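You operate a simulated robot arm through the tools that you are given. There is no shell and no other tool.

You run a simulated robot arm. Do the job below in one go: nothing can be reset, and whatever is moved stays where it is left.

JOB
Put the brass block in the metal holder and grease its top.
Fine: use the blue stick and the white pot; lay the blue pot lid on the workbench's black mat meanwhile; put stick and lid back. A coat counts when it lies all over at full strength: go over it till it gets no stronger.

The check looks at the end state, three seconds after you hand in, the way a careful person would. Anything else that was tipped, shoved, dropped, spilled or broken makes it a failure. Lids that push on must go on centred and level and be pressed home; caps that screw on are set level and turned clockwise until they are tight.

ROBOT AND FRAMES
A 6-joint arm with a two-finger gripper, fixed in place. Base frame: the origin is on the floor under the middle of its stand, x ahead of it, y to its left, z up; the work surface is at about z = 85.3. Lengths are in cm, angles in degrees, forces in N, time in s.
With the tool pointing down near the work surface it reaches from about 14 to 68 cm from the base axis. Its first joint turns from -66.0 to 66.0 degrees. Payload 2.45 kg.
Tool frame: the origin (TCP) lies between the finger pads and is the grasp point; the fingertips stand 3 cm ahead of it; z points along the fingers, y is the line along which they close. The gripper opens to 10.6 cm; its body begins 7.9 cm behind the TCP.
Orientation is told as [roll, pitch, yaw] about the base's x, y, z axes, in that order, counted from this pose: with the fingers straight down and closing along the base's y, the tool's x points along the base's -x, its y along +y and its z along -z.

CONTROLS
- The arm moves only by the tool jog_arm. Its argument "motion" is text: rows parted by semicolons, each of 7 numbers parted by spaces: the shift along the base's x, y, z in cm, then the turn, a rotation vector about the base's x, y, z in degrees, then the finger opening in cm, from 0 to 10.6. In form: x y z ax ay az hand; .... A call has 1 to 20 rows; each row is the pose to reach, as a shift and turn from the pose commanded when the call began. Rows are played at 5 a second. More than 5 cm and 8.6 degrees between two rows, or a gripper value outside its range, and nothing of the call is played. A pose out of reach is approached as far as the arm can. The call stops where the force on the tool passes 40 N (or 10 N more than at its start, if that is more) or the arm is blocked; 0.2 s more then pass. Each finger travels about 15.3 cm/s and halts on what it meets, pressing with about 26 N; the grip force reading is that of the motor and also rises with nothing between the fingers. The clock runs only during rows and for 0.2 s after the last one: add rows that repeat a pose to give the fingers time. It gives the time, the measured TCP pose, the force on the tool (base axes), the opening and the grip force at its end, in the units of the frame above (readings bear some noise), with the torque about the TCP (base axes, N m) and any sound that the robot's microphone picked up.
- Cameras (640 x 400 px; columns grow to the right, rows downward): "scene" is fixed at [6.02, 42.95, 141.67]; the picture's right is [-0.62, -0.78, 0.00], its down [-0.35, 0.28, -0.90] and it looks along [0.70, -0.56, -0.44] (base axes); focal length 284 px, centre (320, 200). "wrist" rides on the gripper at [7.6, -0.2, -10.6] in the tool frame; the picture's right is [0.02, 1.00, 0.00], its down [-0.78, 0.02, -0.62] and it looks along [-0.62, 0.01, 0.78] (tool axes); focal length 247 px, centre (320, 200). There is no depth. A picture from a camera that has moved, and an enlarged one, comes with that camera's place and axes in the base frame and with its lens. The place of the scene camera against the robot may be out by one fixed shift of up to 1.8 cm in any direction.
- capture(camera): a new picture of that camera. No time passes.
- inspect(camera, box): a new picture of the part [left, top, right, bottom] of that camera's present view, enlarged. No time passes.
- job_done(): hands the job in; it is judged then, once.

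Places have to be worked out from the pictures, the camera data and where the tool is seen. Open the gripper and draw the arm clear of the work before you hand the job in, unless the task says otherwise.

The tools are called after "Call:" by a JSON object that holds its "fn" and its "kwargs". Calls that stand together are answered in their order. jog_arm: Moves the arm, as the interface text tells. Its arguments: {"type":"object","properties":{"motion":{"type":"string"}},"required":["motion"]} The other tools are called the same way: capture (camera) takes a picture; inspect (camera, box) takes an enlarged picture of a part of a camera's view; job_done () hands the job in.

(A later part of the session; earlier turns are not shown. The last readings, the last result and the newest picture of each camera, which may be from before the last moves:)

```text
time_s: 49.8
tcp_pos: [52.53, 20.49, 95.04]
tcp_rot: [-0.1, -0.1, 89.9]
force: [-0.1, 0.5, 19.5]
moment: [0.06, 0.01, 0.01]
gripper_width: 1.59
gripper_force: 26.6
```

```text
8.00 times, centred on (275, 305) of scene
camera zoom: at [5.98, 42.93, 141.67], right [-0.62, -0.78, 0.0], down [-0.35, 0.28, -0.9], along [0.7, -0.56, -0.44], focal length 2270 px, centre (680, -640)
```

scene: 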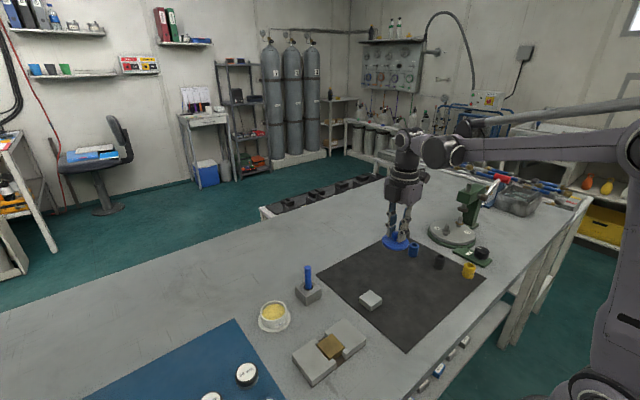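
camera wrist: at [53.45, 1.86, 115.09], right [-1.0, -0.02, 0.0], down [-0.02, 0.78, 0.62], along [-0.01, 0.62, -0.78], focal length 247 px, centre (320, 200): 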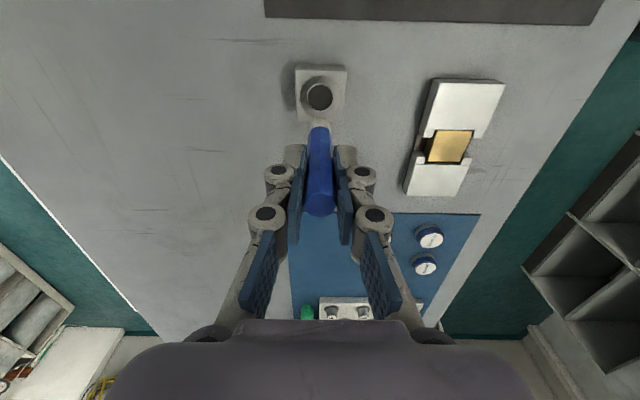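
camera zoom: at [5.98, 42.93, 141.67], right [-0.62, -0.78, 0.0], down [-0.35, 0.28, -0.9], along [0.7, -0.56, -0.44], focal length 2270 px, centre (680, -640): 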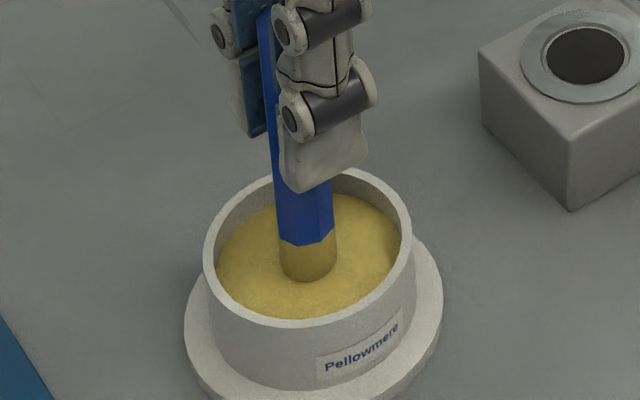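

The tip has turned yellow, so it is loaded; the 19.5 N means it met resistance (grease bed), and the stick may have slipped slightly in the grip. I raise it a bit and check.

Call:
{"fn": "jog_arm", "kwargs": {"motion": "0 0 0.5 0 0 0 1; 0 0 2 0 0 0 1; 0 0 5 0 0 0 1; 0 0 9.4 0 0 0 1; 0 0 9.4 0 0 0 1"}}

Call:
{"fn": "inspect", "kwargs": {"camera": "scene", "box": [260, 225, 330, 270]}}

Call:
{"fn": "inspect", "kwargs": {"camera": "wrist", "box": [240, 60, 400, 220]}}

Call:
{"fn": "inspect", "kwargs": {"camera": "scene", "box": [235, 285, 315, 335]}}

```text
time_s: 51.0
tcp_pos: [52.55, 20.32, 104.47]
tcp_rot: [-0.1, -0.1, 89.9]
force: [0.7, 0.2, 0.5]
moment: [-0.01, 0.01, -0.03]
gripper_width: 1.55
gripper_force: 26.2
```

```text
8.89 times, centred on (295, 248) of scene
camera zoom: at [6.02, 42.95, 141.67], right [-0.62, -0.78, 0.0], down [-0.35, 0.28, -0.9], along [0.7, -0.56, -0.44], focal length 2522 px, centre (542, -222)
```

zoom: 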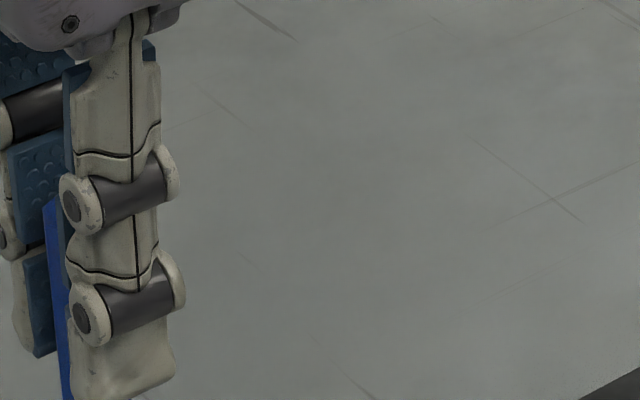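

```text
2.50 times, centred on (320, 140) of wrist
camera zoom: at [52.48, 12.73, 115.11], right [-1.0, -0.02, 0.0], down [-0.02, 0.78, 0.62], along [-0.01, 0.62, -0.78], focal length 617 px, centre (320, 350)
```

zoom: 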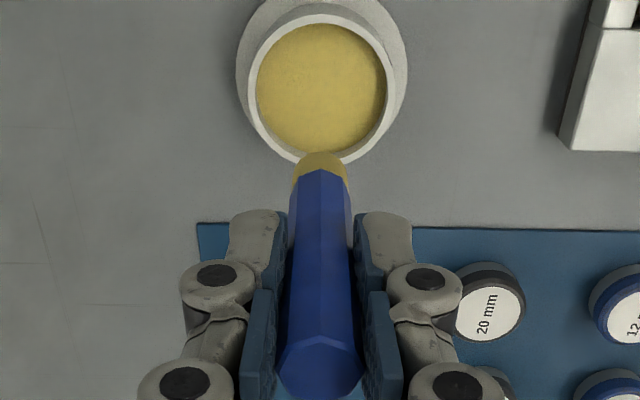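

```text
8.00 times, centred on (275, 310) of scene
camera zoom: at [6.02, 42.95, 141.67], right [-0.62, -0.78, 0.0], down [-0.35, 0.28, -0.9], along [0.7, -0.56, -0.44], focal length 2270 px, centre (680, -680)
```

zoom: 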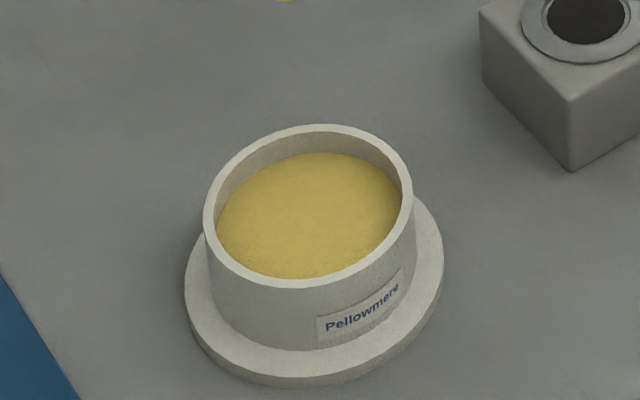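

The tip is well loaded and slipped only ~0.2 cm in the grip (tip now ≈ 8.0 cm below the TCP). I carry it over to the brass block, centre ≈ (37.55, 15.39), and stop with the tip about 2 cm above it.

Call:
{"fn": "jog_arm", "kwargs": {"motion": "-3.75 -1.24 0 0 0 0 1; -7.5 -2.48 0 0 0 0 1; -11.25 -3.72 0 0 0 0 1; -15 -4.97 0 0 0 0 1; -15 -4.97 -3 0 0 0 1; -15 -4.97 -6 0 0 0 1; -15 -4.97 -7.2 0 0 0 1; -15 -4.97 -7.2 0 0 0 1"}}

Call:
{"fn": "inspect", "kwargs": {"camera": "wrist", "box": [240, 60, 400, 180]}}

Call:
{"fn": "inspect", "kwargs": {"camera": "scene", "box": [285, 300, 375, 360]}}

```text
time_s: 52.8
tcp_pos: [37.46, 15.47, 97.13]
tcp_rot: [-0.1, -0.2, 89.9]
force: [0.9, -0.2, 0.3]
moment: [-0.02, 0.05, 0.01]
gripper_width: 1.58
gripper_force: 26.2
```

```text
3.33 times, centred on (320, 120) of wrist
camera zoom: at [37.48, 7.9, 107.86], right [-1.0, -0.02, 0.0], down [-0.02, 0.78, 0.62], along [-0.01, 0.62, -0.78], focal length 823 px, centre (320, 467)
```

zoom: 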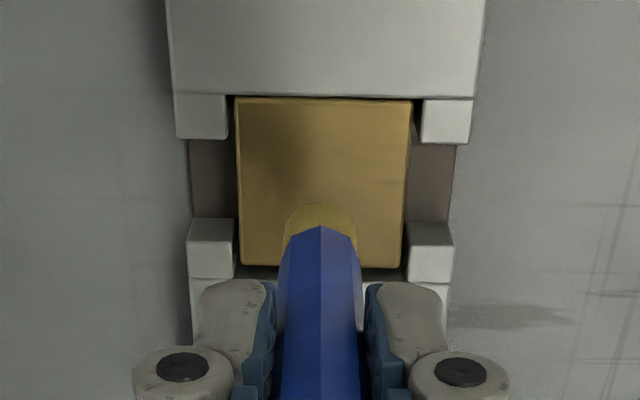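

```text
6.67 times, centred on (330, 330) of scene
camera zoom: at [6.02, 42.95, 141.67], right [-0.62, -0.78, 0.0], down [-0.35, 0.28, -0.9], along [0.7, -0.56, -0.44], focal length 1891 px, centre (253, -667)
```

zoom: 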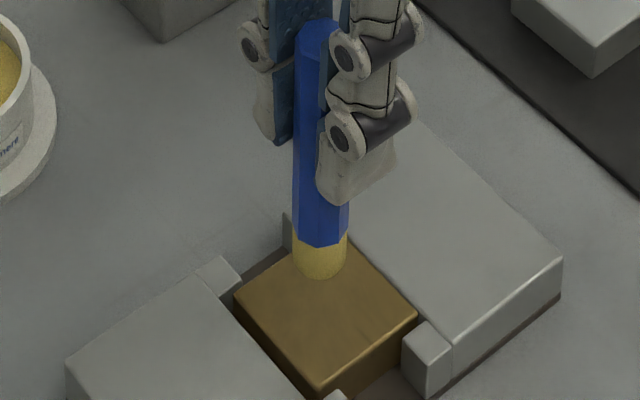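

The tip is centred over the block. I lower it slowly to find the contact height.

Call:
{"fn": "jog_arm", "kwargs": {"motion": "-0.02 0 -0.8 0 0 0 1; -0.02 0 -1.5 0 0 0 1; -0.02 0 -1.8 0 0 0 1; -0.02 0 -1.8 0 0 0 1"}}

Call:
{"fn": "inspect", "kwargs": {"camera": "scene", "box": [300, 305, 370, 355]}}

```text
time_s: 53.8
tcp_pos: [37.65, 15.47, 95.47]
tcp_rot: [0.0, -0.2, 89.7]
force: [0.2, 0.5, -0.4]
moment: [0.02, -0.03, 0.01]
gripper_width: 1.6
gripper_force: 25.8
```

```text
8.00 times, centred on (335, 330) of scene
camera zoom: at [6.02, 42.95, 141.67], right [-0.62, -0.78, 0.0], down [-0.35, 0.28, -0.9], along [0.7, -0.56, -0.44], focal length 2270 px, centre (200, -840)
```

zoom: 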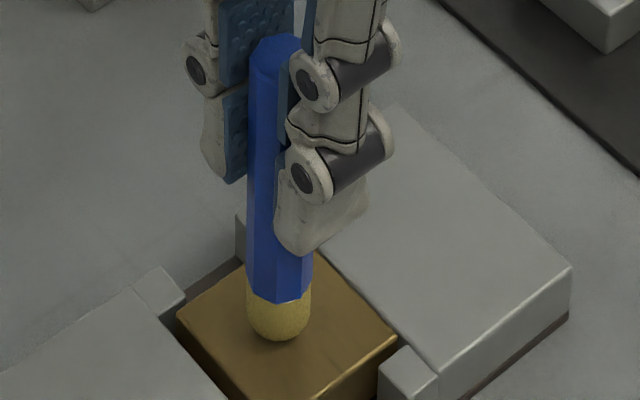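

Close to the surface now; I step down gently.

Call:
{"fn": "jog_arm", "kwargs": {"motion": "0 0 -0.1 0 0 0 1; 0 0 -0.2 0 0 0 1; 0 0 -0.2 0 0 0 1"}}

```text
time_s: 54.6
tcp_pos: [37.61, 15.49, 95.21]
tcp_rot: [0.0, -0.1, 89.9]
force: [0.1, 0.1, -0.6]
moment: [0.04, -0.02, 0.01]
gripper_width: 1.56
gripper_force: 25.9
```

Call:
{"fn": "jog_arm", "kwargs": {"motion": "0 0 -0.06 0 0 0 1; 0 0 -0.12 0 0 0 1; 0 0 -0.12 0 0 0 1"}}

Call:
{"fn": "inspect", "kwargs": {"camera": "scene", "box": [300, 305, 370, 355]}}

```text
time_s: 55.4
tcp_pos: [37.57, 15.39, 95.13]
tcp_rot: [-0.1, -0.1, 89.8]
force: [0.6, 0.2, -0.1]
moment: [-0.01, 0.02, -0.02]
gripper_width: 1.58
gripper_force: 25.5
```

```text
8.00 times, centred on (335, 330) of scene
camera zoom: at [6.02, 42.95, 141.67], right [-0.62, -0.78, 0.0], down [-0.35, 0.28, -0.9], along [0.7, -0.56, -0.44], focal length 2270 px, centre (200, -840)
```

zoom: 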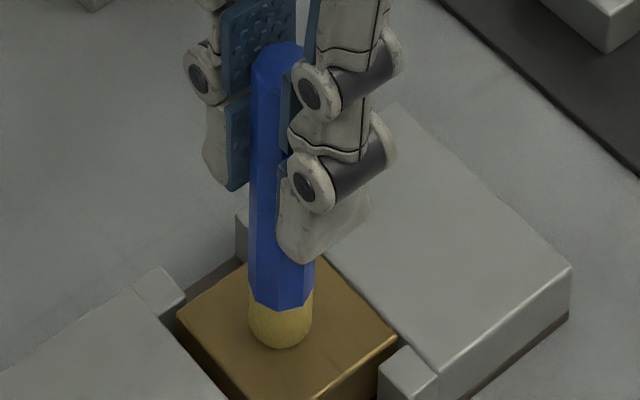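

Not yet touching. I continue in small steps.

Call:
{"fn": "jog_arm", "kwargs": {"motion": "0 0 -0.06 0 0 0 1; 0 0 -0.1 0 0 0 1; 0 0 -0.1 0 0 0 1"}}

```text
time_s: 56.2
tcp_pos: [37.64, 15.38, 95.01]
tcp_rot: [0.0, -0.1, 89.9]
force: [-0.6, -0.3, 1.0]
moment: [0.01, -0.02, 0.01]
gripper_width: 1.55
gripper_force: 25.7
```

Call:
{"fn": "jog_arm", "kwargs": {"motion": "0 0 -0.06 0 0 0 1; 0 0 -0.06 0 0 0 1"}}

```text
time_s: 56.8
tcp_pos: [37.54, 15.53, 94.96]
tcp_rot: [-0.1, -0.2, 89.9]
force: [0.3, -0.9, 5.5]
moment: [-0.03, -0.01, -0.02]
gripper_width: 1.58
gripper_force: 26.5
```

Contact: 5.5 N at TCP z ≈ 94.99. I start a first raster over the block, keeping the tip edge within the pocket (±1.4 cm).

Call:
{"fn": "jog_arm", "kwargs": {"motion": "-0.7 -0.7 0 0 0 0 1; -1.4 -1.4 0 0 0 0 1; -0.7 -1.4 0 0 0 0 1; 0 -1.4 0 0 0 0 1; 0.7 -1.4 0 0 0 0 1; 1.4 -1.4 0 0 0 0 1; 1.4 -0.7 0 0 0 0 1; 0.7 -0.7 0 0 0 0 1; 0 -0.7 0 0 0 0 1; -0.7 -0.7 0 0 0 0 1; -1.4 -0.7 0 0 0 0 1; -1.4 0 0 0 0 0 1; -0.7 0 0 0 0 0 1; 0 0 0 0 0 0 1"}}

Call:
{"fn": "inspect", "kwargs": {"camera": "scene", "box": [300, 305, 370, 355]}}

Call:
{"fn": "inspect", "kwargs": {"camera": "wrist", "box": [240, 60, 400, 180]}}

```text
time_s: 59.8
tcp_pos: [37.53, 15.42, 94.94]
tcp_rot: [0.0, -0.1, 89.9]
force: [-1.0, -0.2, 1.2]
moment: [0.04, 0.06, 0.01]
gripper_width: 1.57
gripper_force: 26.1
```

```text
8.00 times, centred on (335, 330) of scene
camera zoom: at [6.01, 42.95, 141.67], right [-0.62, -0.78, 0.0], down [-0.35, 0.28, -0.9], along [0.7, -0.56, -0.44], focal length 2270 px, centre (200, -840)
```

zoom: 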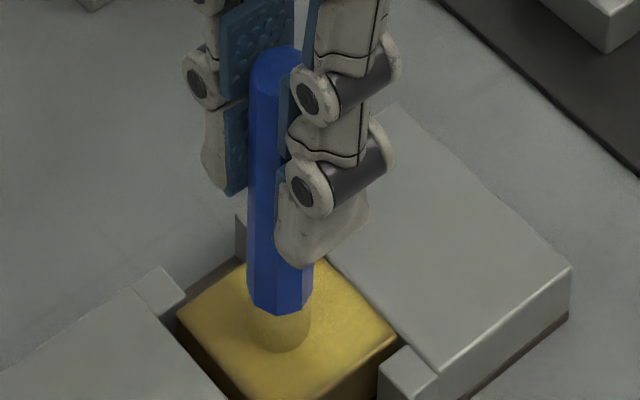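

```text
3.33 times, centred on (320, 120) of wrist
camera zoom: at [37.47, 7.88, 105.63], right [-1.0, -0.02, 0.0], down [-0.02, 0.78, 0.62], along [-0.01, 0.62, -0.78], focal length 823 px, centre (320, 467)
```

zoom: 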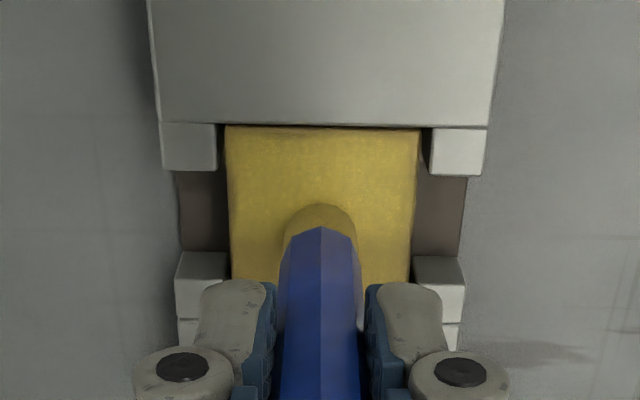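

The grease takes well; force has fallen to ~1 N, so I lower by 0.02 and finish the rest of the raster.

Call:
{"fn": "jog_arm", "kwargs": {"motion": "0.7 0 -0.03 0 0 0 1; 1.4 0 -0.03 0 0 0 1; 1.4 0.7 -0.03 0 0 0 1; 0.7 0.7 -0.03 0 0 0 1; 0 0.7 -0.03 0 0 0 1; -0.7 0.7 -0.03 0 0 0 1; -1.4 0.7 -0.03 0 0 0 1; -1.4 1.35 -0.03 0 0 0 1; -0.7 1.35 -0.03 0 0 0 1; 0 1.35 -0.03 0 0 0 1; 0.7 1.35 -0.03 0 0 0 1; 1.4 1.35 -0.03 0 0 0 1; 1.4 0.7 -0.03 0 0 0 1; 1.4 0 -0.03 0 0 0 1; 1.4 -0.7 -0.03 0 0 0 1; 1.4 -1.4 -0.03 0 0 0 1; 0.7 -0.7 -0.03 0 0 0 1; 0 0 -0.03 0 0 0 1"}}

Call:
{"fn": "inspect", "kwargs": {"camera": "scene", "box": [300, 305, 370, 355]}}

Call:
{"fn": "inspect", "kwargs": {"camera": "wrist", "box": [240, 60, 400, 180]}}

```text
time_s: 63.6
tcp_pos: [37.55, 15.38, 95.07]
tcp_rot: [-0.1, 0.0, 89.9]
force: [1.7, -0.7, 1.8]
moment: [-0.07, -0.02, 0.01]
gripper_width: 1.58
gripper_force: 26.1
```

```text
8.00 times, centred on (335, 330) of scene
camera zoom: at [6.02, 42.94, 141.67], right [-0.62, -0.78, 0.0], down [-0.35, 0.28, -0.9], along [0.7, -0.56, -0.44], focal length 2270 px, centre (200, -840)
```

zoom: 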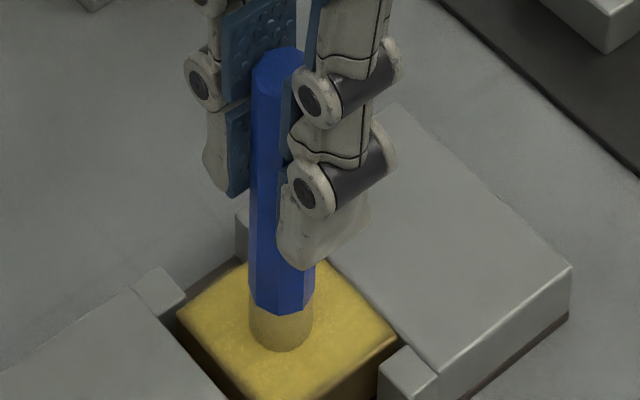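

```text
3.33 times, centred on (320, 120) of wrist
camera zoom: at [37.43, 7.85, 105.59], right [-1.0, -0.02, 0.0], down [-0.02, 0.78, 0.62], along [-0.01, 0.62, -0.78], focal length 823 px, centre (320, 467)
```

zoom: 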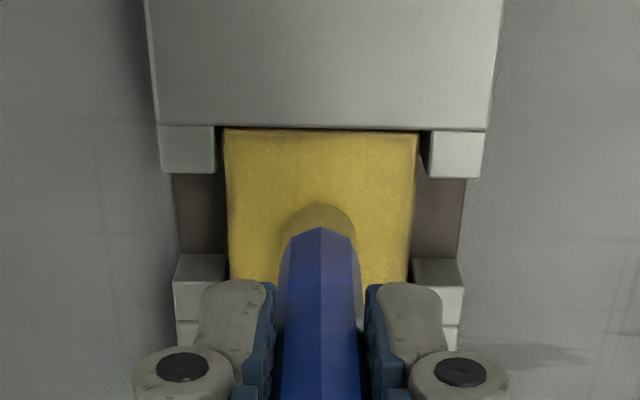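

I lift the stick clear of the block and inspect the coat.

Call:
{"fn": "jog_arm", "kwargs": {"motion": "0 0 1 0 0 0 1; 0 0 4 0 0 0 1; 0 3 8 0 0 0 1; 0 6 9.5 0 0 0 1; 0 9 9.5 0 0 0 1; 0 9 9.5 0 0 0 1"}}

Call:
{"fn": "capture", "kwargs": {"camera": "wrist"}}

Call:
{"fn": "inspect", "kwargs": {"camera": "wrist", "box": [270, 0, 370, 80]}}

Call:
{"fn": "inspect", "kwargs": {"camera": "scene", "box": [300, 315, 370, 365]}}

```text
time_s: 65.0
tcp_pos: [37.58, 24.42, 104.46]
tcp_rot: [0.0, -0.1, 89.9]
force: [0.2, -0.3, -0.4]
moment: [-0.02, -0.01, 0.0]
gripper_width: 1.59
gripper_force: 25.5
```

```text
taken
camera wrist: at [37.5, 16.87, 115.14], right [-1.0, -0.02, 0.0], down [-0.02, 0.78, 0.62], along [-0.01, 0.62, -0.78], focal length 247 px, centre (320, 200)
```

wrist: 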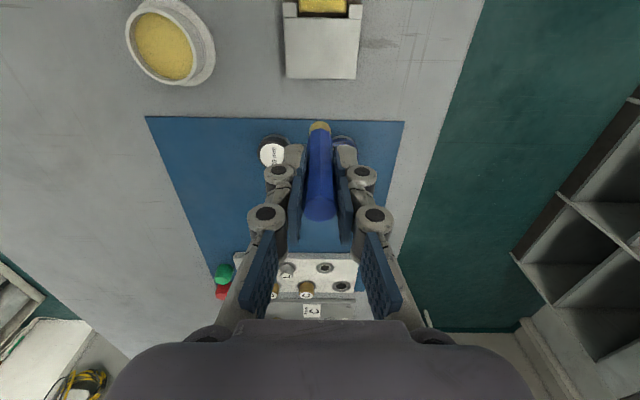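

```text
5.00 times, centred on (320, 40) of wrist
camera zoom: at [37.5, 16.87, 115.14], right [-1.0, -0.02, 0.0], down [-0.02, 0.78, 0.62], along [-0.01, 0.62, -0.78], focal length 1235 px, centre (320, 1000)
```

zoom: 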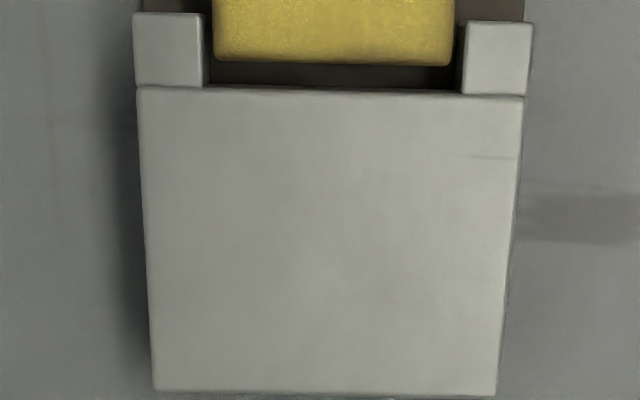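

```text
8.00 times, centred on (335, 340) of scene
camera zoom: at [6.02, 42.95, 141.67], right [-0.62, -0.78, 0.0], down [-0.35, 0.28, -0.9], along [0.7, -0.56, -0.44], focal length 2270 px, centre (200, -920)
```

zoom: 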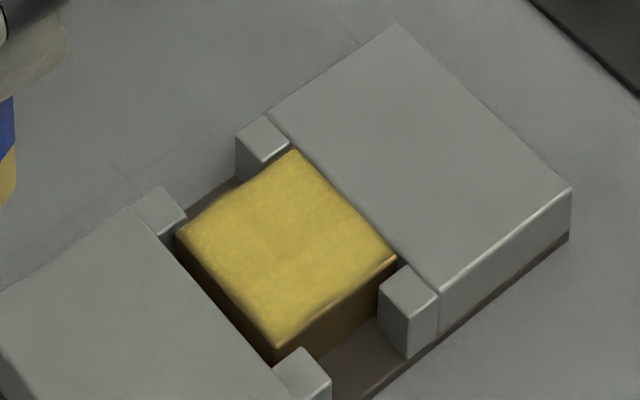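

The coat covers the whole top but looks uneven, with thinner spots toward the near edges and corners. I check how much grease is left on the tip, then re-dip and go over it again.

Call:
{"fn": "inspect", "kwargs": {"camera": "wrist", "box": [280, 100, 360, 150]}}

Call:
{"fn": "inspect", "kwargs": {"camera": "scene", "box": [315, 325, 355, 362]}}

```text
8.00 times, centred on (320, 125) of wrist
camera zoom: at [37.5, 16.87, 115.14], right [-1.0, -0.02, 0.0], down [-0.02, 0.78, 0.62], along [-0.01, 0.62, -0.78], focal length 1976 px, centre (320, 800)
```

zoom: 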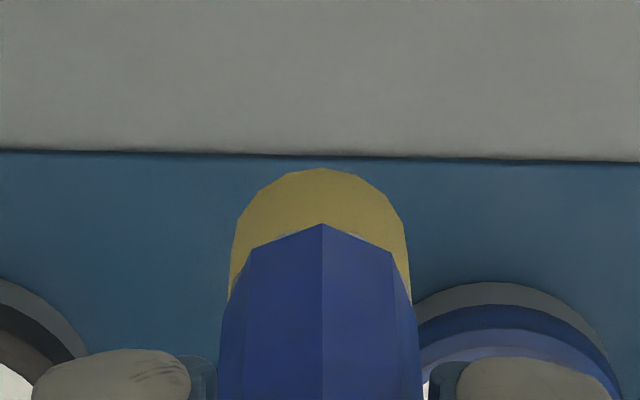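

```text
10.81 times, centred on (335, 344) of scene
camera zoom: at [6.02, 42.95, 141.67], right [-0.62, -0.78, 0.0], down [-0.35, 0.28, -0.9], along [0.7, -0.56, -0.44], focal length 3067 px, centre (158, -1351)
```

zoom: 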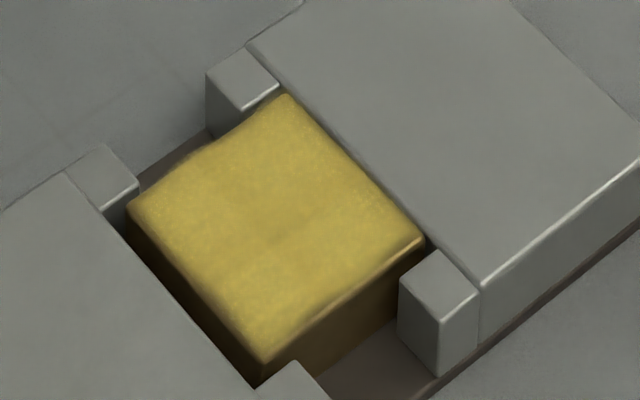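

I take the stick back to the pot for a second load.

Call:
{"fn": "jog_arm", "kwargs": {"motion": "3.75 -1 0 0 0 0 1; 7.5 -2 0 0 0 0 1; 11.3 -3 0 0 0 0 1; 15.02 -4.03 0 0 0 0 1; 15.02 -4.03 -4 0 0 0 1; 15.02 -4.03 -7 0 0 0 1; 15.02 -4.03 -8.8 0 0 0 1; 15.02 -4.03 -9.2 0 0 0 1; 15.02 -4.03 -9.2 0 0 0 1"}}

Call:
{"fn": "inspect", "kwargs": {"camera": "scene", "box": [240, 280, 310, 330]}}

```text
time_s: 67.0
tcp_pos: [52.56, 20.43, 95.14]
tcp_rot: [-0.1, -0.1, 89.8]
force: [-0.5, -0.1, 0.4]
moment: [0.03, -0.01, -0.01]
gripper_width: 1.58
gripper_force: 26.2
```

```text
8.00 times, centred on (275, 305) of scene
camera zoom: at [6.02, 42.95, 141.67], right [-0.62, -0.78, 0.0], down [-0.35, 0.28, -0.9], along [0.7, -0.56, -0.44], focal length 2270 px, centre (680, -640)
```

zoom: 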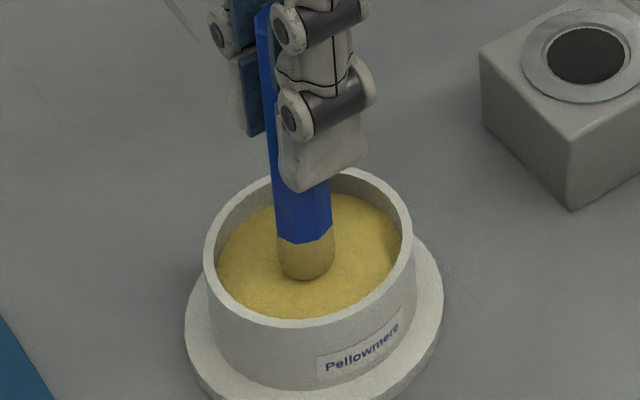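

Just above the grease; I press in gently.

Call:
{"fn": "jog_arm", "kwargs": {"motion": "0 0 -0.1 0 0 0 1; 0 0 -0.18 0 0 0 1; 0 0 -0.22 0 0 0 1; 0 0 -0.22 0 0 0 1; 0 0 -0.22 0 0 0 1"}}

Call:
{"fn": "inspect", "kwargs": {"camera": "scene", "box": [240, 280, 310, 330]}}

```text
time_s: 68.2
tcp_pos: [52.56, 20.37, 95.02]
tcp_rot: [-0.1, -0.1, 90.0]
force: [0.1, 1.6, 11.9]
moment: [0.11, -0.01, 0.02]
gripper_width: 1.59
gripper_force: 25.7
```

```text
8.00 times, centred on (275, 305) of scene
camera zoom: at [6.0, 42.94, 141.67], right [-0.62, -0.78, 0.0], down [-0.35, 0.28, -0.9], along [0.7, -0.56, -0.44], focal length 2270 px, centre (680, -640)
```

zoom: 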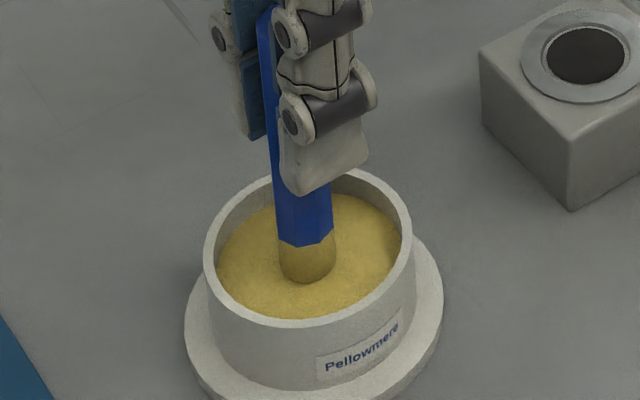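

Loaded again (12 N contact). Back over the block, down to just above contact.

Call:
{"fn": "jog_arm", "kwargs": {"motion": "0 0 1 0 0 0 1; 0 0 4.5 0 0 0 1; 0 0 9 0 0 0 1; -3.75 -1.24 9 0 0 0 1; -7.5 -2.48 9 0 0 0 1; -11.25 -3.72 9 0 0 0 1; -15.02 -4.97 9 0 0 0 1; -15.02 -4.97 5 0 0 0 1; -15.02 -4.97 2 0 0 0 1; -15.02 -4.97 0.5 0 0 0 1; -15.02 -4.97 0.1 0 0 0 1; -15.02 -4.97 0 0 0 0 1; -15.02 -4.97 -0.04 0 0 0 1; -15.02 -4.97 -0.04 0 0 0 1"}}

```text
time_s: 71.2
tcp_pos: [37.45, 15.42, 95.03]
tcp_rot: [-0.1, -0.1, 90.1]
force: [0.6, -0.1, 0.1]
moment: [-0.02, 0.02, 0.01]
gripper_width: 1.57
gripper_force: 25.8
```

No contact yet at 95.00; a little further.

Call:
{"fn": "jog_arm", "kwargs": {"motion": "0 0 -0.04 0 0 0 1; 0 0 -0.07 0 0 0 1; 0 0 -0.07 0 0 0 1"}}

```text
time_s: 72.0
tcp_pos: [37.51, 15.46, 94.91]
tcp_rot: [-0.1, -0.1, 89.9]
force: [-0.8, 1.1, 12.8]
moment: [0.03, 0.01, 0.04]
gripper_width: 1.56
gripper_force: 25.9
```

Contact at 12.8 N. I run a second raster, this time with lines along y, and slightly wider toward the edges.

Call:
{"fn": "jog_arm", "kwargs": {"motion": "-0.7 -0.7 0.01 0 0 0 1; -1.45 -1.45 0.01 0 0 0 1; -1.45 -0.75 0.01 0 0 0 1; -1.45 0 0.01 0 0 0 1; -1.45 0.7 0.01 0 0 0 1; -1.45 1.38 0.01 0 0 0 1; -0.75 1.38 0.01 0 0 0 1; -0.75 0.7 0.01 0 0 0 1; -0.75 0 0.01 0 0 0 1; -0.75 -0.75 0.01 0 0 0 1; -0.75 -1.45 0.01 0 0 0 1; 0 -1.45 0.01 0 0 0 1; 0 -0.75 0.01 0 0 0 1; 0 0 0.01 0 0 0 1; 0 0.7 0.01 0 0 0 1; 0 1.38 0.01 0 0 0 1; 0.75 1.38 0.01 0 0 0 1; 0.75 0.7 0.01 0 0 0 1; 0.75 0 0.01 0 0 0 1; 0.75 -0.75 0.01 0 0 0 1"}}

Call:
{"fn": "jog_arm", "kwargs": {"motion": "0 -0.7 0 0 0 0 1; 0.7 -0.7 0 0 0 0 1; 0.7 0 0 0 0 0 1; 0.7 0.75 0 0 0 0 1; 0.7 1.45 0 0 0 0 1; 0.7 2.13 0 0 0 0 1; 0 2.13 0 0 0 0 1; -0.75 2.13 0 0 0 0 1; -1.5 2.13 0 0 0 0 1; -2.2 2.13 0 0 0 0 1; -2.2 1.45 0 0 0 0 1; -2.2 0.75 0 0 0 0 1; -2.2 0 0 0 0 0 1; -2.2 -0.7 0 0 0 0 1; -1.5 -0.7 0 0 0 0 1; -0.75 -0.7 0 0 0 0 1; 0 -0.7 0 0 0 0 1; 0.7 -0.7 0 0 0 0 1; 0 0 0 0 0 0 1; -0.75 0.75 0 0 0 0 1"}}

Call:
{"fn": "inspect", "kwargs": {"camera": "scene", "box": [300, 305, 370, 355]}}

Call:
{"fn": "inspect", "kwargs": {"camera": "wrist", "box": [240, 60, 400, 180]}}

```text
time_s: 76.2
tcp_pos: [38.22, 14.57, 94.81]
tcp_rot: [-0.2, -0.1, 90.0]
force: [0.8, -0.3, -0.5]
moment: [-0.05, 0.01, 0.02]
gripper_width: 1.56
gripper_force: 26.3
```

```text
time_s: 80.4
tcp_pos: [37.51, 15.4, 94.97]
tcp_rot: [0.0, -0.1, 89.9]
force: [-0.6, -0.5, -0.3]
moment: [-0.01, 0.04, -0.01]
gripper_width: 1.6
gripper_force: 26.4
```

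```text
8.00 times, centred on (335, 330) of scene
camera zoom: at [6.02, 42.95, 141.67], right [-0.62, -0.78, 0.0], down [-0.35, 0.28, -0.9], along [0.7, -0.56, -0.44], focal length 2270 px, centre (200, -840)
```

zoom: 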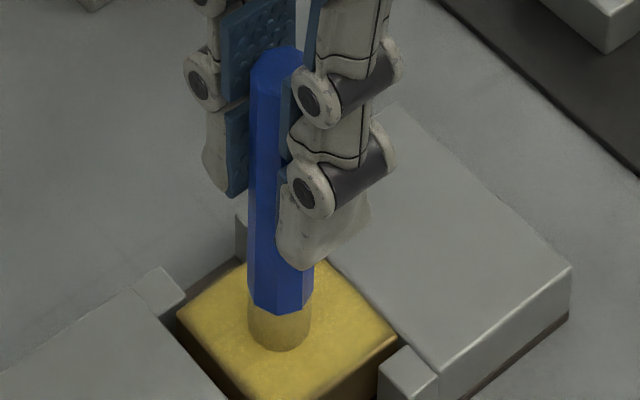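

```text
3.33 times, centred on (320, 120) of wrist
camera zoom: at [37.46, 7.85, 105.56], right [-1.0, -0.02, 0.0], down [-0.02, 0.78, 0.62], along [-0.01, 0.62, -0.78], focal length 823 px, centre (320, 467)
```

zoom: 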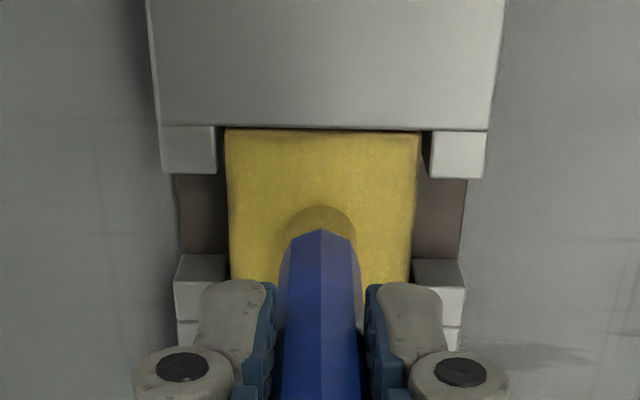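

The vertical force has faded to ~0, so contact was light in the end. I lift, shift back for a clear view, and inspect the coat.

Call:
{"fn": "jog_arm", "kwargs": {"motion": "0 0 1 0 0 0 1; 0 0 4 0 0 0 1; 0 2.5 8 0 0 0 1; 0 5.2 9.5 0 0 0 1; 0 5.2 9.5 0 0 0 1"}}

Call:
{"fn": "inspect", "kwargs": {"camera": "wrist", "box": [275, 10, 375, 85]}}

Call:
{"fn": "inspect", "kwargs": {"camera": "scene", "box": [315, 325, 355, 362]}}

Call:
{"fn": "inspect", "kwargs": {"camera": "wrist", "box": [280, 100, 360, 150]}}

```text
time_s: 81.6
tcp_pos: [37.51, 20.83, 104.44]
tcp_rot: [0.0, -0.1, 89.9]
force: [0.8, 0.2, -0.6]
moment: [-0.01, 0.0, -0.03]
gripper_width: 1.57
gripper_force: 25.9
```

```text
5.33 times, centred on (325, 48) of wrist
camera zoom: at [37.48, 13.15, 115.01], right [-1.0, -0.02, 0.0], down [-0.02, 0.78, 0.62], along [-0.01, 0.62, -0.78], focal length 1317 px, centre (293, 1013)
```

zoom: 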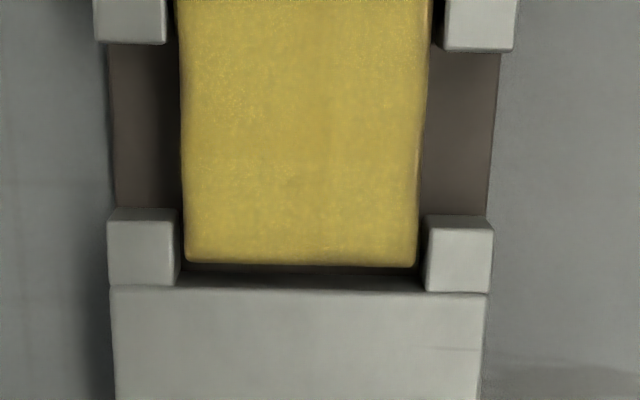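

```text
10.81 times, centred on (335, 344) of scene
camera zoom: at [6.02, 42.95, 141.67], right [-0.62, -0.78, 0.0], down [-0.35, 0.28, -0.9], along [0.7, -0.56, -0.44], focal length 3067 px, centre (158, -1351)
```

zoom: 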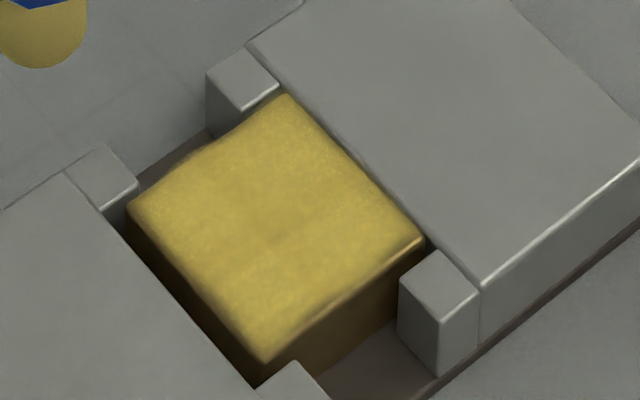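

```text
8.00 times, centred on (320, 125) of wrist
camera zoom: at [37.48, 13.15, 115.01], right [-1.0, -0.02, 0.0], down [-0.02, 0.78, 0.62], along [-0.01, 0.62, -0.78], focal length 1976 px, centre (320, 800)
```

zoom: 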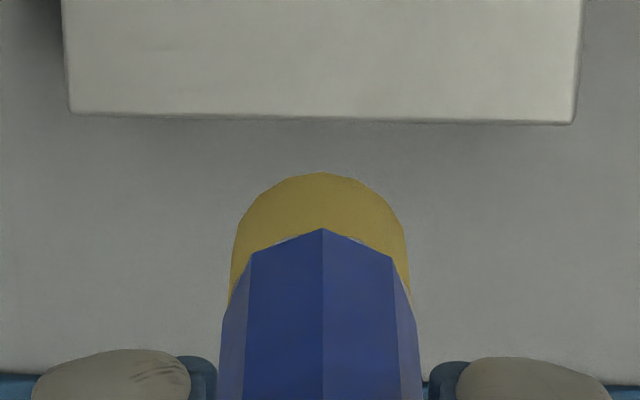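

The coat looks complete but slightly uneven, and contact in pass two was weak. I re-dip and make another pass with steadier contact pressure.

Call:
{"fn": "jog_arm", "kwargs": {"motion": "3.75 -0.06 0 0 0 0 1; 7.5 -0.12 0 0 0 0 1; 11.3 -0.18 0 0 0 0 1; 15.02 -0.23 0 0 0 0 1; 15.02 -0.23 -4 0 0 0 1; 15.02 -0.23 -7.5 0 0 0 1; 15.02 -0.23 -9 0 0 0 1; 15.02 -0.23 -9.3 0 0 0 1; 15.02 -0.23 -9.42 0 0 0 1; 15.02 -0.23 -9.46 0 0 0 1; 15.02 -0.23 -9.46 0 0 0 1; 15.02 -0.23 -9.46 0 0 0 1"}}

Call:
{"fn": "inspect", "kwargs": {"camera": "scene", "box": [240, 280, 310, 330]}}

```text
time_s: 84.2
tcp_pos: [52.56, 20.32, 94.9]
tcp_rot: [-0.1, 0.0, 90.0]
force: [-0.1, -1.3, 10.4]
moment: [-0.09, 0.02, -0.03]
gripper_width: 1.56
gripper_force: 26.4
```

```text
8.00 times, centred on (275, 305) of scene
camera zoom: at [6.0, 42.94, 141.67], right [-0.62, -0.78, 0.0], down [-0.35, 0.28, -0.9], along [0.7, -0.56, -0.44], focal length 2270 px, centre (680, -640)
```

zoom: 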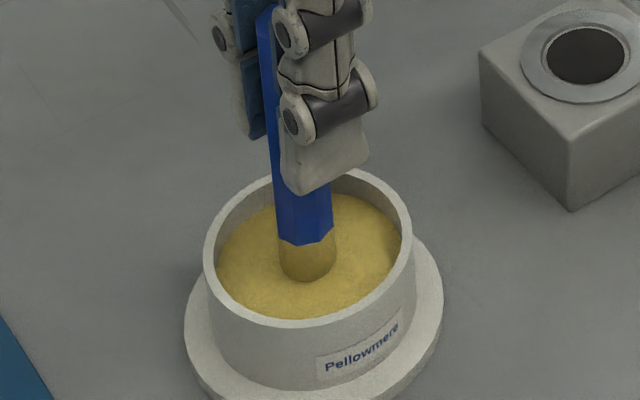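

Loaded (10 N). Back to the block, and down to contact near 94.88.

Call:
{"fn": "jog_arm", "kwargs": {"motion": "0 0 1 0 0 0 1; 0 0 4.5 0 0 0 1; 0 0 9 0 0 0 1; -3.75 -1.24 9 0 0 0 1; -7.5 -2.48 9 0 0 0 1; -11.25 -3.72 9 0 0 0 1; -15.02 -4.97 9 0 0 0 1; -15.02 -4.97 5 0 0 0 1; -15.02 -4.97 2 0 0 0 1; -15.02 -4.97 0.5 0 0 0 1; -15.02 -4.97 0.05 0 0 0 1; -15.02 -4.97 -0.05 0 0 0 1; -15.02 -4.97 -0.09 0 0 0 1; -15.02 -4.97 -0.09 0 0 0 1"}}

```text
time_s: 87.2
tcp_pos: [37.47, 15.39, 94.98]
tcp_rot: [0.0, 0.1, 89.9]
force: [-0.4, -2.1, 8.8]
moment: [-0.16, 0.04, 0.0]
gripper_width: 1.55
gripper_force: 26.1
```

Contact at 8.8 N. Third pass, in shorter runs so that I can hold the pressure.

Call:
{"fn": "jog_arm", "kwargs": {"motion": "-0.5 -0.5 0 0 0 0 1; -1 -1 0 0 0 0 1; -1.5 -1.5 0 0 0 0 1; -0.9 -1.5 -0.01 0 0 0 1; -0.3 -1.5 -0.01 0 0 0 1; 0.3 -1.5 -0.01 0 0 0 1; 0.9 -1.5 -0.01 0 0 0 1; 1.45 -1.5 -0.01 0 0 0 1; 1.45 -0.95 -0.02 0 0 0 1; 0.9 -0.95 -0.02 0 0 0 1; 0.3 -0.95 -0.02 0 0 0 1"}}

```text
time_s: 89.6
tcp_pos: [37.91, 14.49, 94.76]
tcp_rot: [-0.1, -0.1, 89.9]
force: [1.0, 0.7, 0.7]
moment: [-0.01, -0.03, -0.03]
gripper_width: 1.58
gripper_force: 26.1
```

Pressure relaxes as the tip slides; I continue with a slightly lower height.

Call:
{"fn": "jog_arm", "kwargs": {"motion": "-0.6 0 -0.03 0 0 0 1; -1.2 0 -0.03 0 0 0 1; -1.8 0 -0.03 0 0 0 1; -1.8 0.55 -0.03 0 0 0 1; -1.2 0.55 -0.03 0 0 0 1; -0.6 0.55 -0.03 0 0 0 1; 0 0.55 -0.03 0 0 0 1; 0.6 0.55 -0.03 0 0 0 1; 1.15 0.55 -0.03 0 0 0 1; 1.15 1.1 -0.03 0 0 0 1; 0.6 1.1 -0.03 0 0 0 1"}}

```text
time_s: 92.0
tcp_pos: [38.41, 15.61, 94.73]
tcp_rot: [-0.1, -0.2, 89.9]
force: [-0.5, 0.0, 0.6]
moment: [-0.02, 0.0, -0.02]
gripper_width: 1.55
gripper_force: 26.2
```

I check that the tip is really touching by pressing a little here.

Call:
{"fn": "jog_arm", "kwargs": {"motion": "0 0 -0.03 0 0 0 1; 0 0 -0.03 0 0 0 1"}}

Call:
{"fn": "inspect", "kwargs": {"camera": "scene", "box": [300, 305, 370, 355]}}

```text
time_s: 92.6
tcp_pos: [38.33, 15.56, 94.74]
tcp_rot: [0.1, -0.1, 89.8]
force: [-0.5, 0.0, 7.5]
moment: [0.03, 0.01, 0.01]
gripper_width: 1.58
gripper_force: 26.7
```

```text
8.00 times, centred on (335, 330) of scene
camera zoom: at [6.01, 42.94, 141.67], right [-0.62, -0.78, 0.0], down [-0.35, 0.28, -0.9], along [0.7, -0.56, -0.44], focal length 2270 px, centre (200, -840)
```

zoom: 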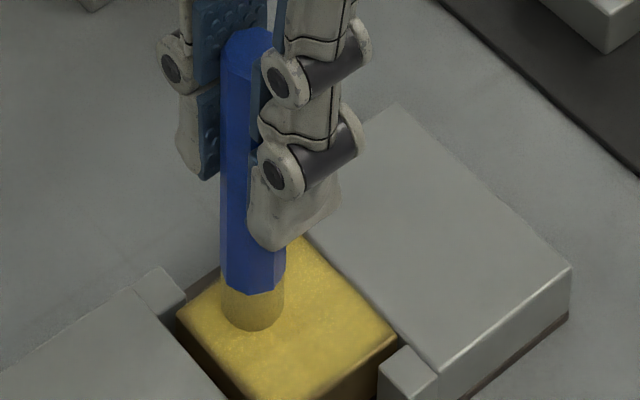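

Only 0.03 cm gives 7.5 N, so the tip stays in touch with the surface. I finish the remaining lines with a slight steady lowering.

Call:
{"fn": "jog_arm", "kwargs": {"motion": "-0.6 0 0 0 0 0 1; -1.2 0 -0.01 0 0 0 1; -1.8 0 -0.01 0 0 0 1; -2.4 0 -0.01 0 0 0 1; -2.4 0.55 -0.02 0 0 0 1; -1.8 0.55 -0.02 0 0 0 1; -1.2 0.55 -0.02 0 0 0 1; -0.6 0.55 -0.02 0 0 0 1; 0 0.55 -0.03 0 0 0 1; 0.55 0.55 -0.03 0 0 0 1; 0.55 1.22 -0.03 0 0 0 1; 0 1.22 -0.03 0 0 0 1; -0.6 1.22 -0.04 0 0 0 1; -1.2 1.22 -0.04 0 0 0 1; -1.8 1.22 -0.04 0 0 0 1; -2.4 1.22 -0.04 0 0 0 1; -2.4 0.6 -0.05 0 0 0 1; -2.4 0 -0.05 0 0 0 1; -2.4 -0.6 -0.05 0 0 0 1; -2.4 -1.2 -0.05 0 0 0 1"}}

Call:
{"fn": "jog_arm", "kwargs": {"motion": "0 -0.45 0 0 0 0 1; 0.6 -0.45 0 0 0 0 1; 1.2 -0.45 -0.01 0 0 0 1; 1.8 -0.45 -0.01 0 0 0 1; 2.4 -0.45 -0.01 0 0 0 1; 2.95 -0.45 -0.01 0 0 0 1; 2.95 0.2 -0.02 0 0 0 1; 2.95 0.8 -0.02 0 0 0 1; 2.95 1.4 -0.02 0 0 0 1; 2.95 2 -0.02 0 0 0 1; 2.95 2.42 -0.02 0 0 0 1; 2.3 1.8 -0.03 0 0 0 1; 1.5 1.05 -0.03 0 0 0 1"}}

Call:
{"fn": "inspect", "kwargs": {"camera": "wrist", "box": [240, 60, 400, 180]}}

```text
time_s: 96.8
tcp_pos: [36.03, 14.25, 94.77]
tcp_rot: [-0.1, 0.0, 89.9]
force: [0.3, 1.5, 5.2]
moment: [0.14, -0.01, -0.02]
gripper_width: 1.59
gripper_force: 25.4
```

```text
time_s: 99.6
tcp_pos: [37.49, 15.42, 94.69]
tcp_rot: [0.0, -0.1, 90.0]
force: [0.2, 2.5, 7.0]
moment: [0.18, -0.09, -0.01]
gripper_width: 1.56
gripper_force: 26.4
```

```text
3.33 times, centred on (320, 120) of wrist
camera zoom: at [37.44, 7.89, 105.37], right [-1.0, -0.02, 0.0], down [-0.02, 0.78, 0.62], along [-0.01, 0.62, -0.78], focal length 823 px, centre (320, 467)
```

zoom: 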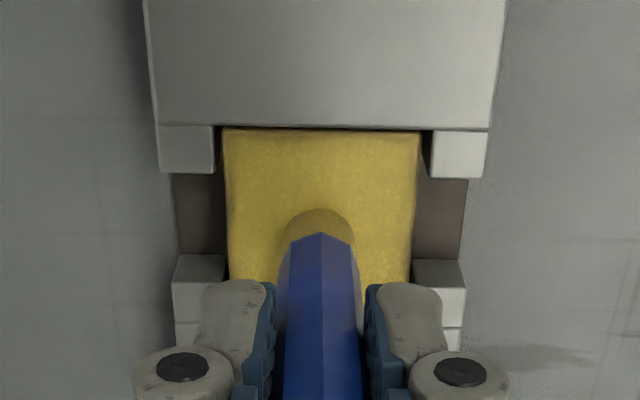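

That pass held 5–7 N throughout. I lift to the same viewing pose and compare the coat.

Call:
{"fn": "jog_arm", "kwargs": {"motion": "0 0 1 0 0 0 1; 0 0 4 0 0 0 1; 0 2.5 8 0 0 0 1; 0 5 9.7 0 0 0 1; 0 5 9.7 0 0 0 1"}}

Call:
{"fn": "inspect", "kwargs": {"camera": "wrist", "box": [275, 10, 375, 85]}}

Call:
{"fn": "inspect", "kwargs": {"camera": "scene", "box": [315, 325, 355, 362]}}

Call:
{"fn": "inspect", "kwargs": {"camera": "scene", "box": [290, 305, 380, 365]}}

```text
time_s: 100.8
tcp_pos: [37.53, 20.52, 104.42]
tcp_rot: [-0.2, -0.1, 89.9]
force: [0.4, 0.1, -0.9]
moment: [-0.01, -0.03, 0.0]
gripper_width: 1.61
gripper_force: 25.9
```

```text
5.33 times, centred on (325, 48) of wrist
camera zoom: at [37.46, 12.87, 115.09], right [-1.0, -0.02, 0.0], down [-0.02, 0.78, 0.62], along [-0.01, 0.62, -0.78], focal length 1317 px, centre (293, 1013)
```

zoom: 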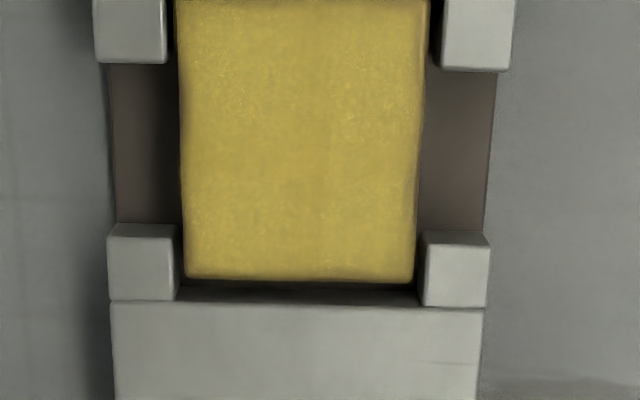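

```text
10.81 times, centred on (335, 344) of scene
camera zoom: at [6.02, 42.95, 141.67], right [-0.62, -0.78, 0.0], down [-0.35, 0.28, -0.9], along [0.7, -0.56, -0.44], focal length 3067 px, centre (158, -1351)
```

zoom: 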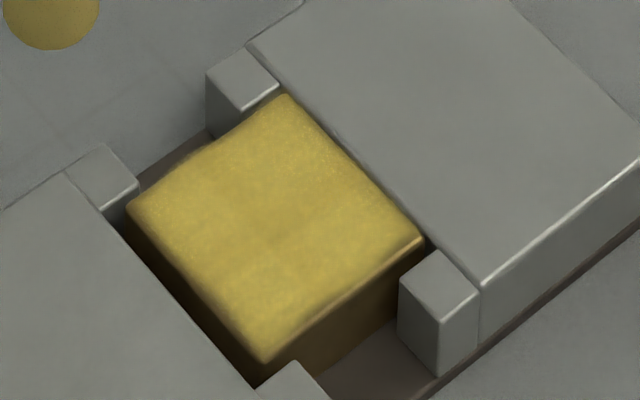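

```text
6.67 times, centred on (335, 335) of scene
camera zoom: at [6.02, 42.95, 141.67], right [-0.62, -0.78, 0.0], down [-0.35, 0.28, -0.9], along [0.7, -0.56, -0.44], focal length 1891 px, centre (220, -700)
```

zoom: 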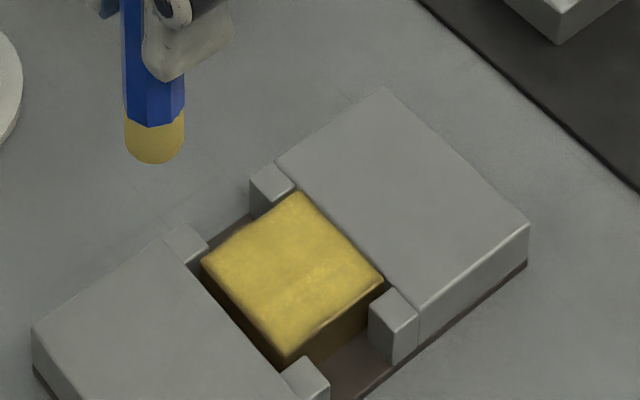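

The coat now looks uniform. To make sure it gets no stronger, I do one more dip and a full pass, then compare.

Call:
{"fn": "jog_arm", "kwargs": {"motion": "3.75 0 0 0 0 0 1; 7.5 0 0 0 0 0 1; 11.3 0 0 0 0 0 1; 15.02 -0.03 0 0 0 0 1; 15.02 -0.03 -4 0 0 0 1; 15.02 -0.03 -7.5 0 0 0 1; 15.02 -0.03 -9.2 0 0 0 1; 15.02 -0.03 -9.5 0 0 0 1; 15.02 -0.03 -9.58 0 0 0 1; 15.02 -0.03 -9.61 0 0 0 1; 15.02 -0.03 -9.61 0 0 0 1; 15.02 -0.03 -9.61 0 0 0 1"}}

```text
time_s: 103.4
tcp_pos: [52.51, 20.49, 94.82]
tcp_rot: [-0.2, -0.2, 89.9]
force: [1.7, 2.1, 13.8]
moment: [0.17, -0.02, 0.0]
gripper_width: 1.56
gripper_force: 25.2
```

Dipped (14 N). Back to the block at contact height.

Call:
{"fn": "jog_arm", "kwargs": {"motion": "0 0 1 0 0 0 1; 0 0 4.5 0 0 0 1; 0 0 9 0 0 0 1; -3.75 -1.24 9 0 0 0 1; -7.5 -2.48 9 0 0 0 1; -11.25 -3.72 9 0 0 0 1; -15.02 -4.97 9 0 0 0 1; -15.02 -4.97 5 0 0 0 1; -15.02 -4.97 2 0 0 0 1; -15.02 -4.97 0.5 0 0 0 1; -15.02 -4.97 0.03 0 0 0 1; -15.02 -4.97 -0.05 0 0 0 1; -15.02 -4.97 -0.1 0 0 0 1; -15.02 -4.97 -0.1 0 0 0 1"}}

```text
time_s: 106.4
tcp_pos: [37.6, 15.45, 94.63]
tcp_rot: [-0.1, -0.1, 89.8]
force: [-0.5, -0.4, 4.6]
moment: [-0.03, -0.01, 0.02]
gripper_width: 1.56
gripper_force: 26.6
```

Contact at 4.6 N. Fourth pass with steady slight lowering, lines along y, then the edges.

Call:
{"fn": "jog_arm", "kwargs": {"motion": "-0.75 -0.75 -0.01 0 0 0 1; -1.5 -1.5 -0.01 0 0 0 1; -1.5 -0.8 -0.02 0 0 0 1; -1.5 -0.1 -0.02 0 0 0 1; -1.5 0.6 -0.02 0 0 0 1; -1.5 1.38 -0.02 0 0 0 1; -0.95 1.38 -0.03 0 0 0 1; -0.95 0.6 -0.03 0 0 0 1; -0.95 -0.1 -0.03 0 0 0 1; -0.95 -0.8 -0.04 0 0 0 1; -0.95 -1.5 -0.04 0 0 0 1; -0.35 -1.5 -0.04 0 0 0 1; -0.35 -0.8 -0.05 0 0 0 1; -0.35 -0.1 -0.05 0 0 0 1; -0.35 0.6 -0.05 0 0 0 1; -0.35 1.38 -0.06 0 0 0 1; 0.3 1.38 -0.06 0 0 0 1; 0.3 0.6 -0.06 0 0 0 1; 0.3 -0.1 -0.07 0 0 0 1; 0.3 -0.8 -0.07 0 0 0 1"}}

Call:
{"fn": "jog_arm", "kwargs": {"motion": "0 -0.7 0 0 0 0 1; 0.6 -0.7 0 0 0 0 1; 0.6 0 -0.01 0 0 0 1; 0.6 0.7 -0.01 0 0 0 1; 0.6 1.4 -0.01 0 0 0 1; 0.6 2.18 -0.02 0 0 0 1; 1.15 2.18 -0.02 0 0 0 1; 1.15 1.4 -0.02 0 0 0 1; 1.15 0.7 -0.02 0 0 0 1; 1.15 0 -0.03 0 0 0 1; 1.15 -0.7 -0.03 0 0 0 1; 0.4 -0.7 -0.03 0 0 0 1; -0.3 -0.7 -0.03 0 0 0 1; -1 -0.7 -0.04 0 0 0 1; -1.8 -0.7 -0.04 0 0 0 1; -1.8 0 -0.04 0 0 0 1; -1.8 0.7 -0.04 0 0 0 1; -1.8 1.4 -0.05 0 0 0 1; -1.8 2.18 -0.05 0 0 0 1; -1 1.5 -0.05 0 0 0 1"}}

```text
time_s: 110.6
tcp_pos: [37.78, 14.65, 94.63]
tcp_rot: [-0.1, -0.1, 90.0]
force: [-0.3, 3.4, 9.3]
moment: [0.26, -0.04, 0.0]
gripper_width: 1.54
gripper_force: 26.3
```

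```text
time_s: 114.8
tcp_pos: [36.87, 16.23, 94.61]
tcp_rot: [-0.1, -0.2, 89.9]
force: [0.3, 1.5, 3.6]
moment: [0.13, 0.08, 0.0]
gripper_width: 1.57
gripper_force: 26.5
```

Good contact throughout (4–9 N). I lift to the same viewing pose to compare.

Call:
{"fn": "jog_arm", "kwargs": {"motion": "0 0 1 0 0 0 1; 0 0 4 0 0 0 1; 0.4 2.2 8 0 0 0 1; 0.7 4.3 9.83 0 0 0 1; 0.7 4.3 9.83 0 0 0 1"}}

Call:
{"fn": "inspect", "kwargs": {"camera": "wrist", "box": [275, 10, 375, 85]}}

Call:
{"fn": "inspect", "kwargs": {"camera": "scene", "box": [315, 325, 355, 362]}}

Call:
{"fn": "inspect", "kwargs": {"camera": "scene", "box": [290, 305, 380, 365]}}

```text
time_s: 116.0
tcp_pos: [37.6, 20.51, 104.47]
tcp_rot: [0.0, -0.1, 89.9]
force: [0.0, 0.3, -0.3]
moment: [-0.06, 0.0, -0.02]
gripper_width: 1.55
gripper_force: 25.7
```

```text
5.33 times, centred on (325, 48) of wrist
camera zoom: at [37.48, 12.92, 115.12], right [-1.0, -0.02, 0.0], down [-0.02, 0.78, 0.62], along [-0.01, 0.62, -0.78], focal length 1317 px, centre (293, 1013)
```

zoom: 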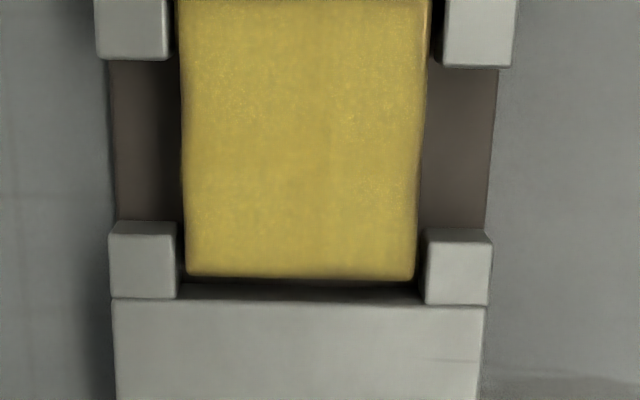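

```text
10.81 times, centred on (335, 344) of scene
camera zoom: at [6.02, 42.95, 141.67], right [-0.62, -0.78, 0.0], down [-0.35, 0.28, -0.9], along [0.7, -0.56, -0.44], focal length 3067 px, centre (158, -1351)
```

zoom: 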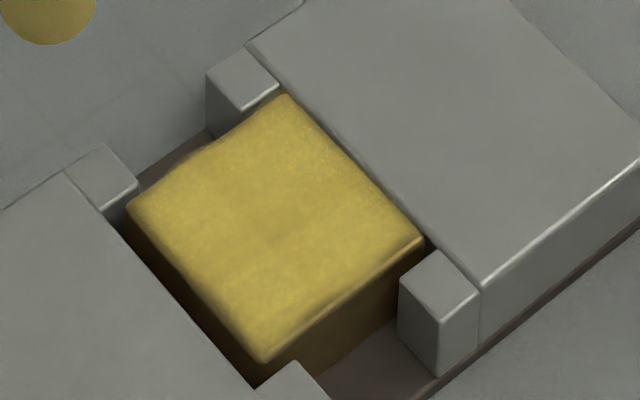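

```text
6.67 times, centred on (335, 335) of scene
camera zoom: at [6.02, 42.95, 141.67], right [-0.62, -0.78, 0.0], down [-0.35, 0.28, -0.9], along [0.7, -0.56, -0.44], focal length 1891 px, centre (220, -700)
```

zoom: 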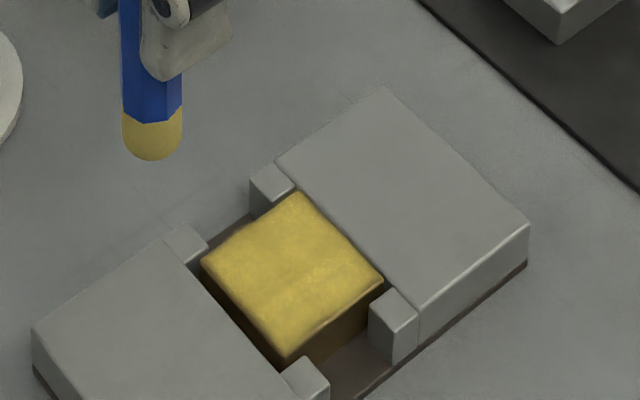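

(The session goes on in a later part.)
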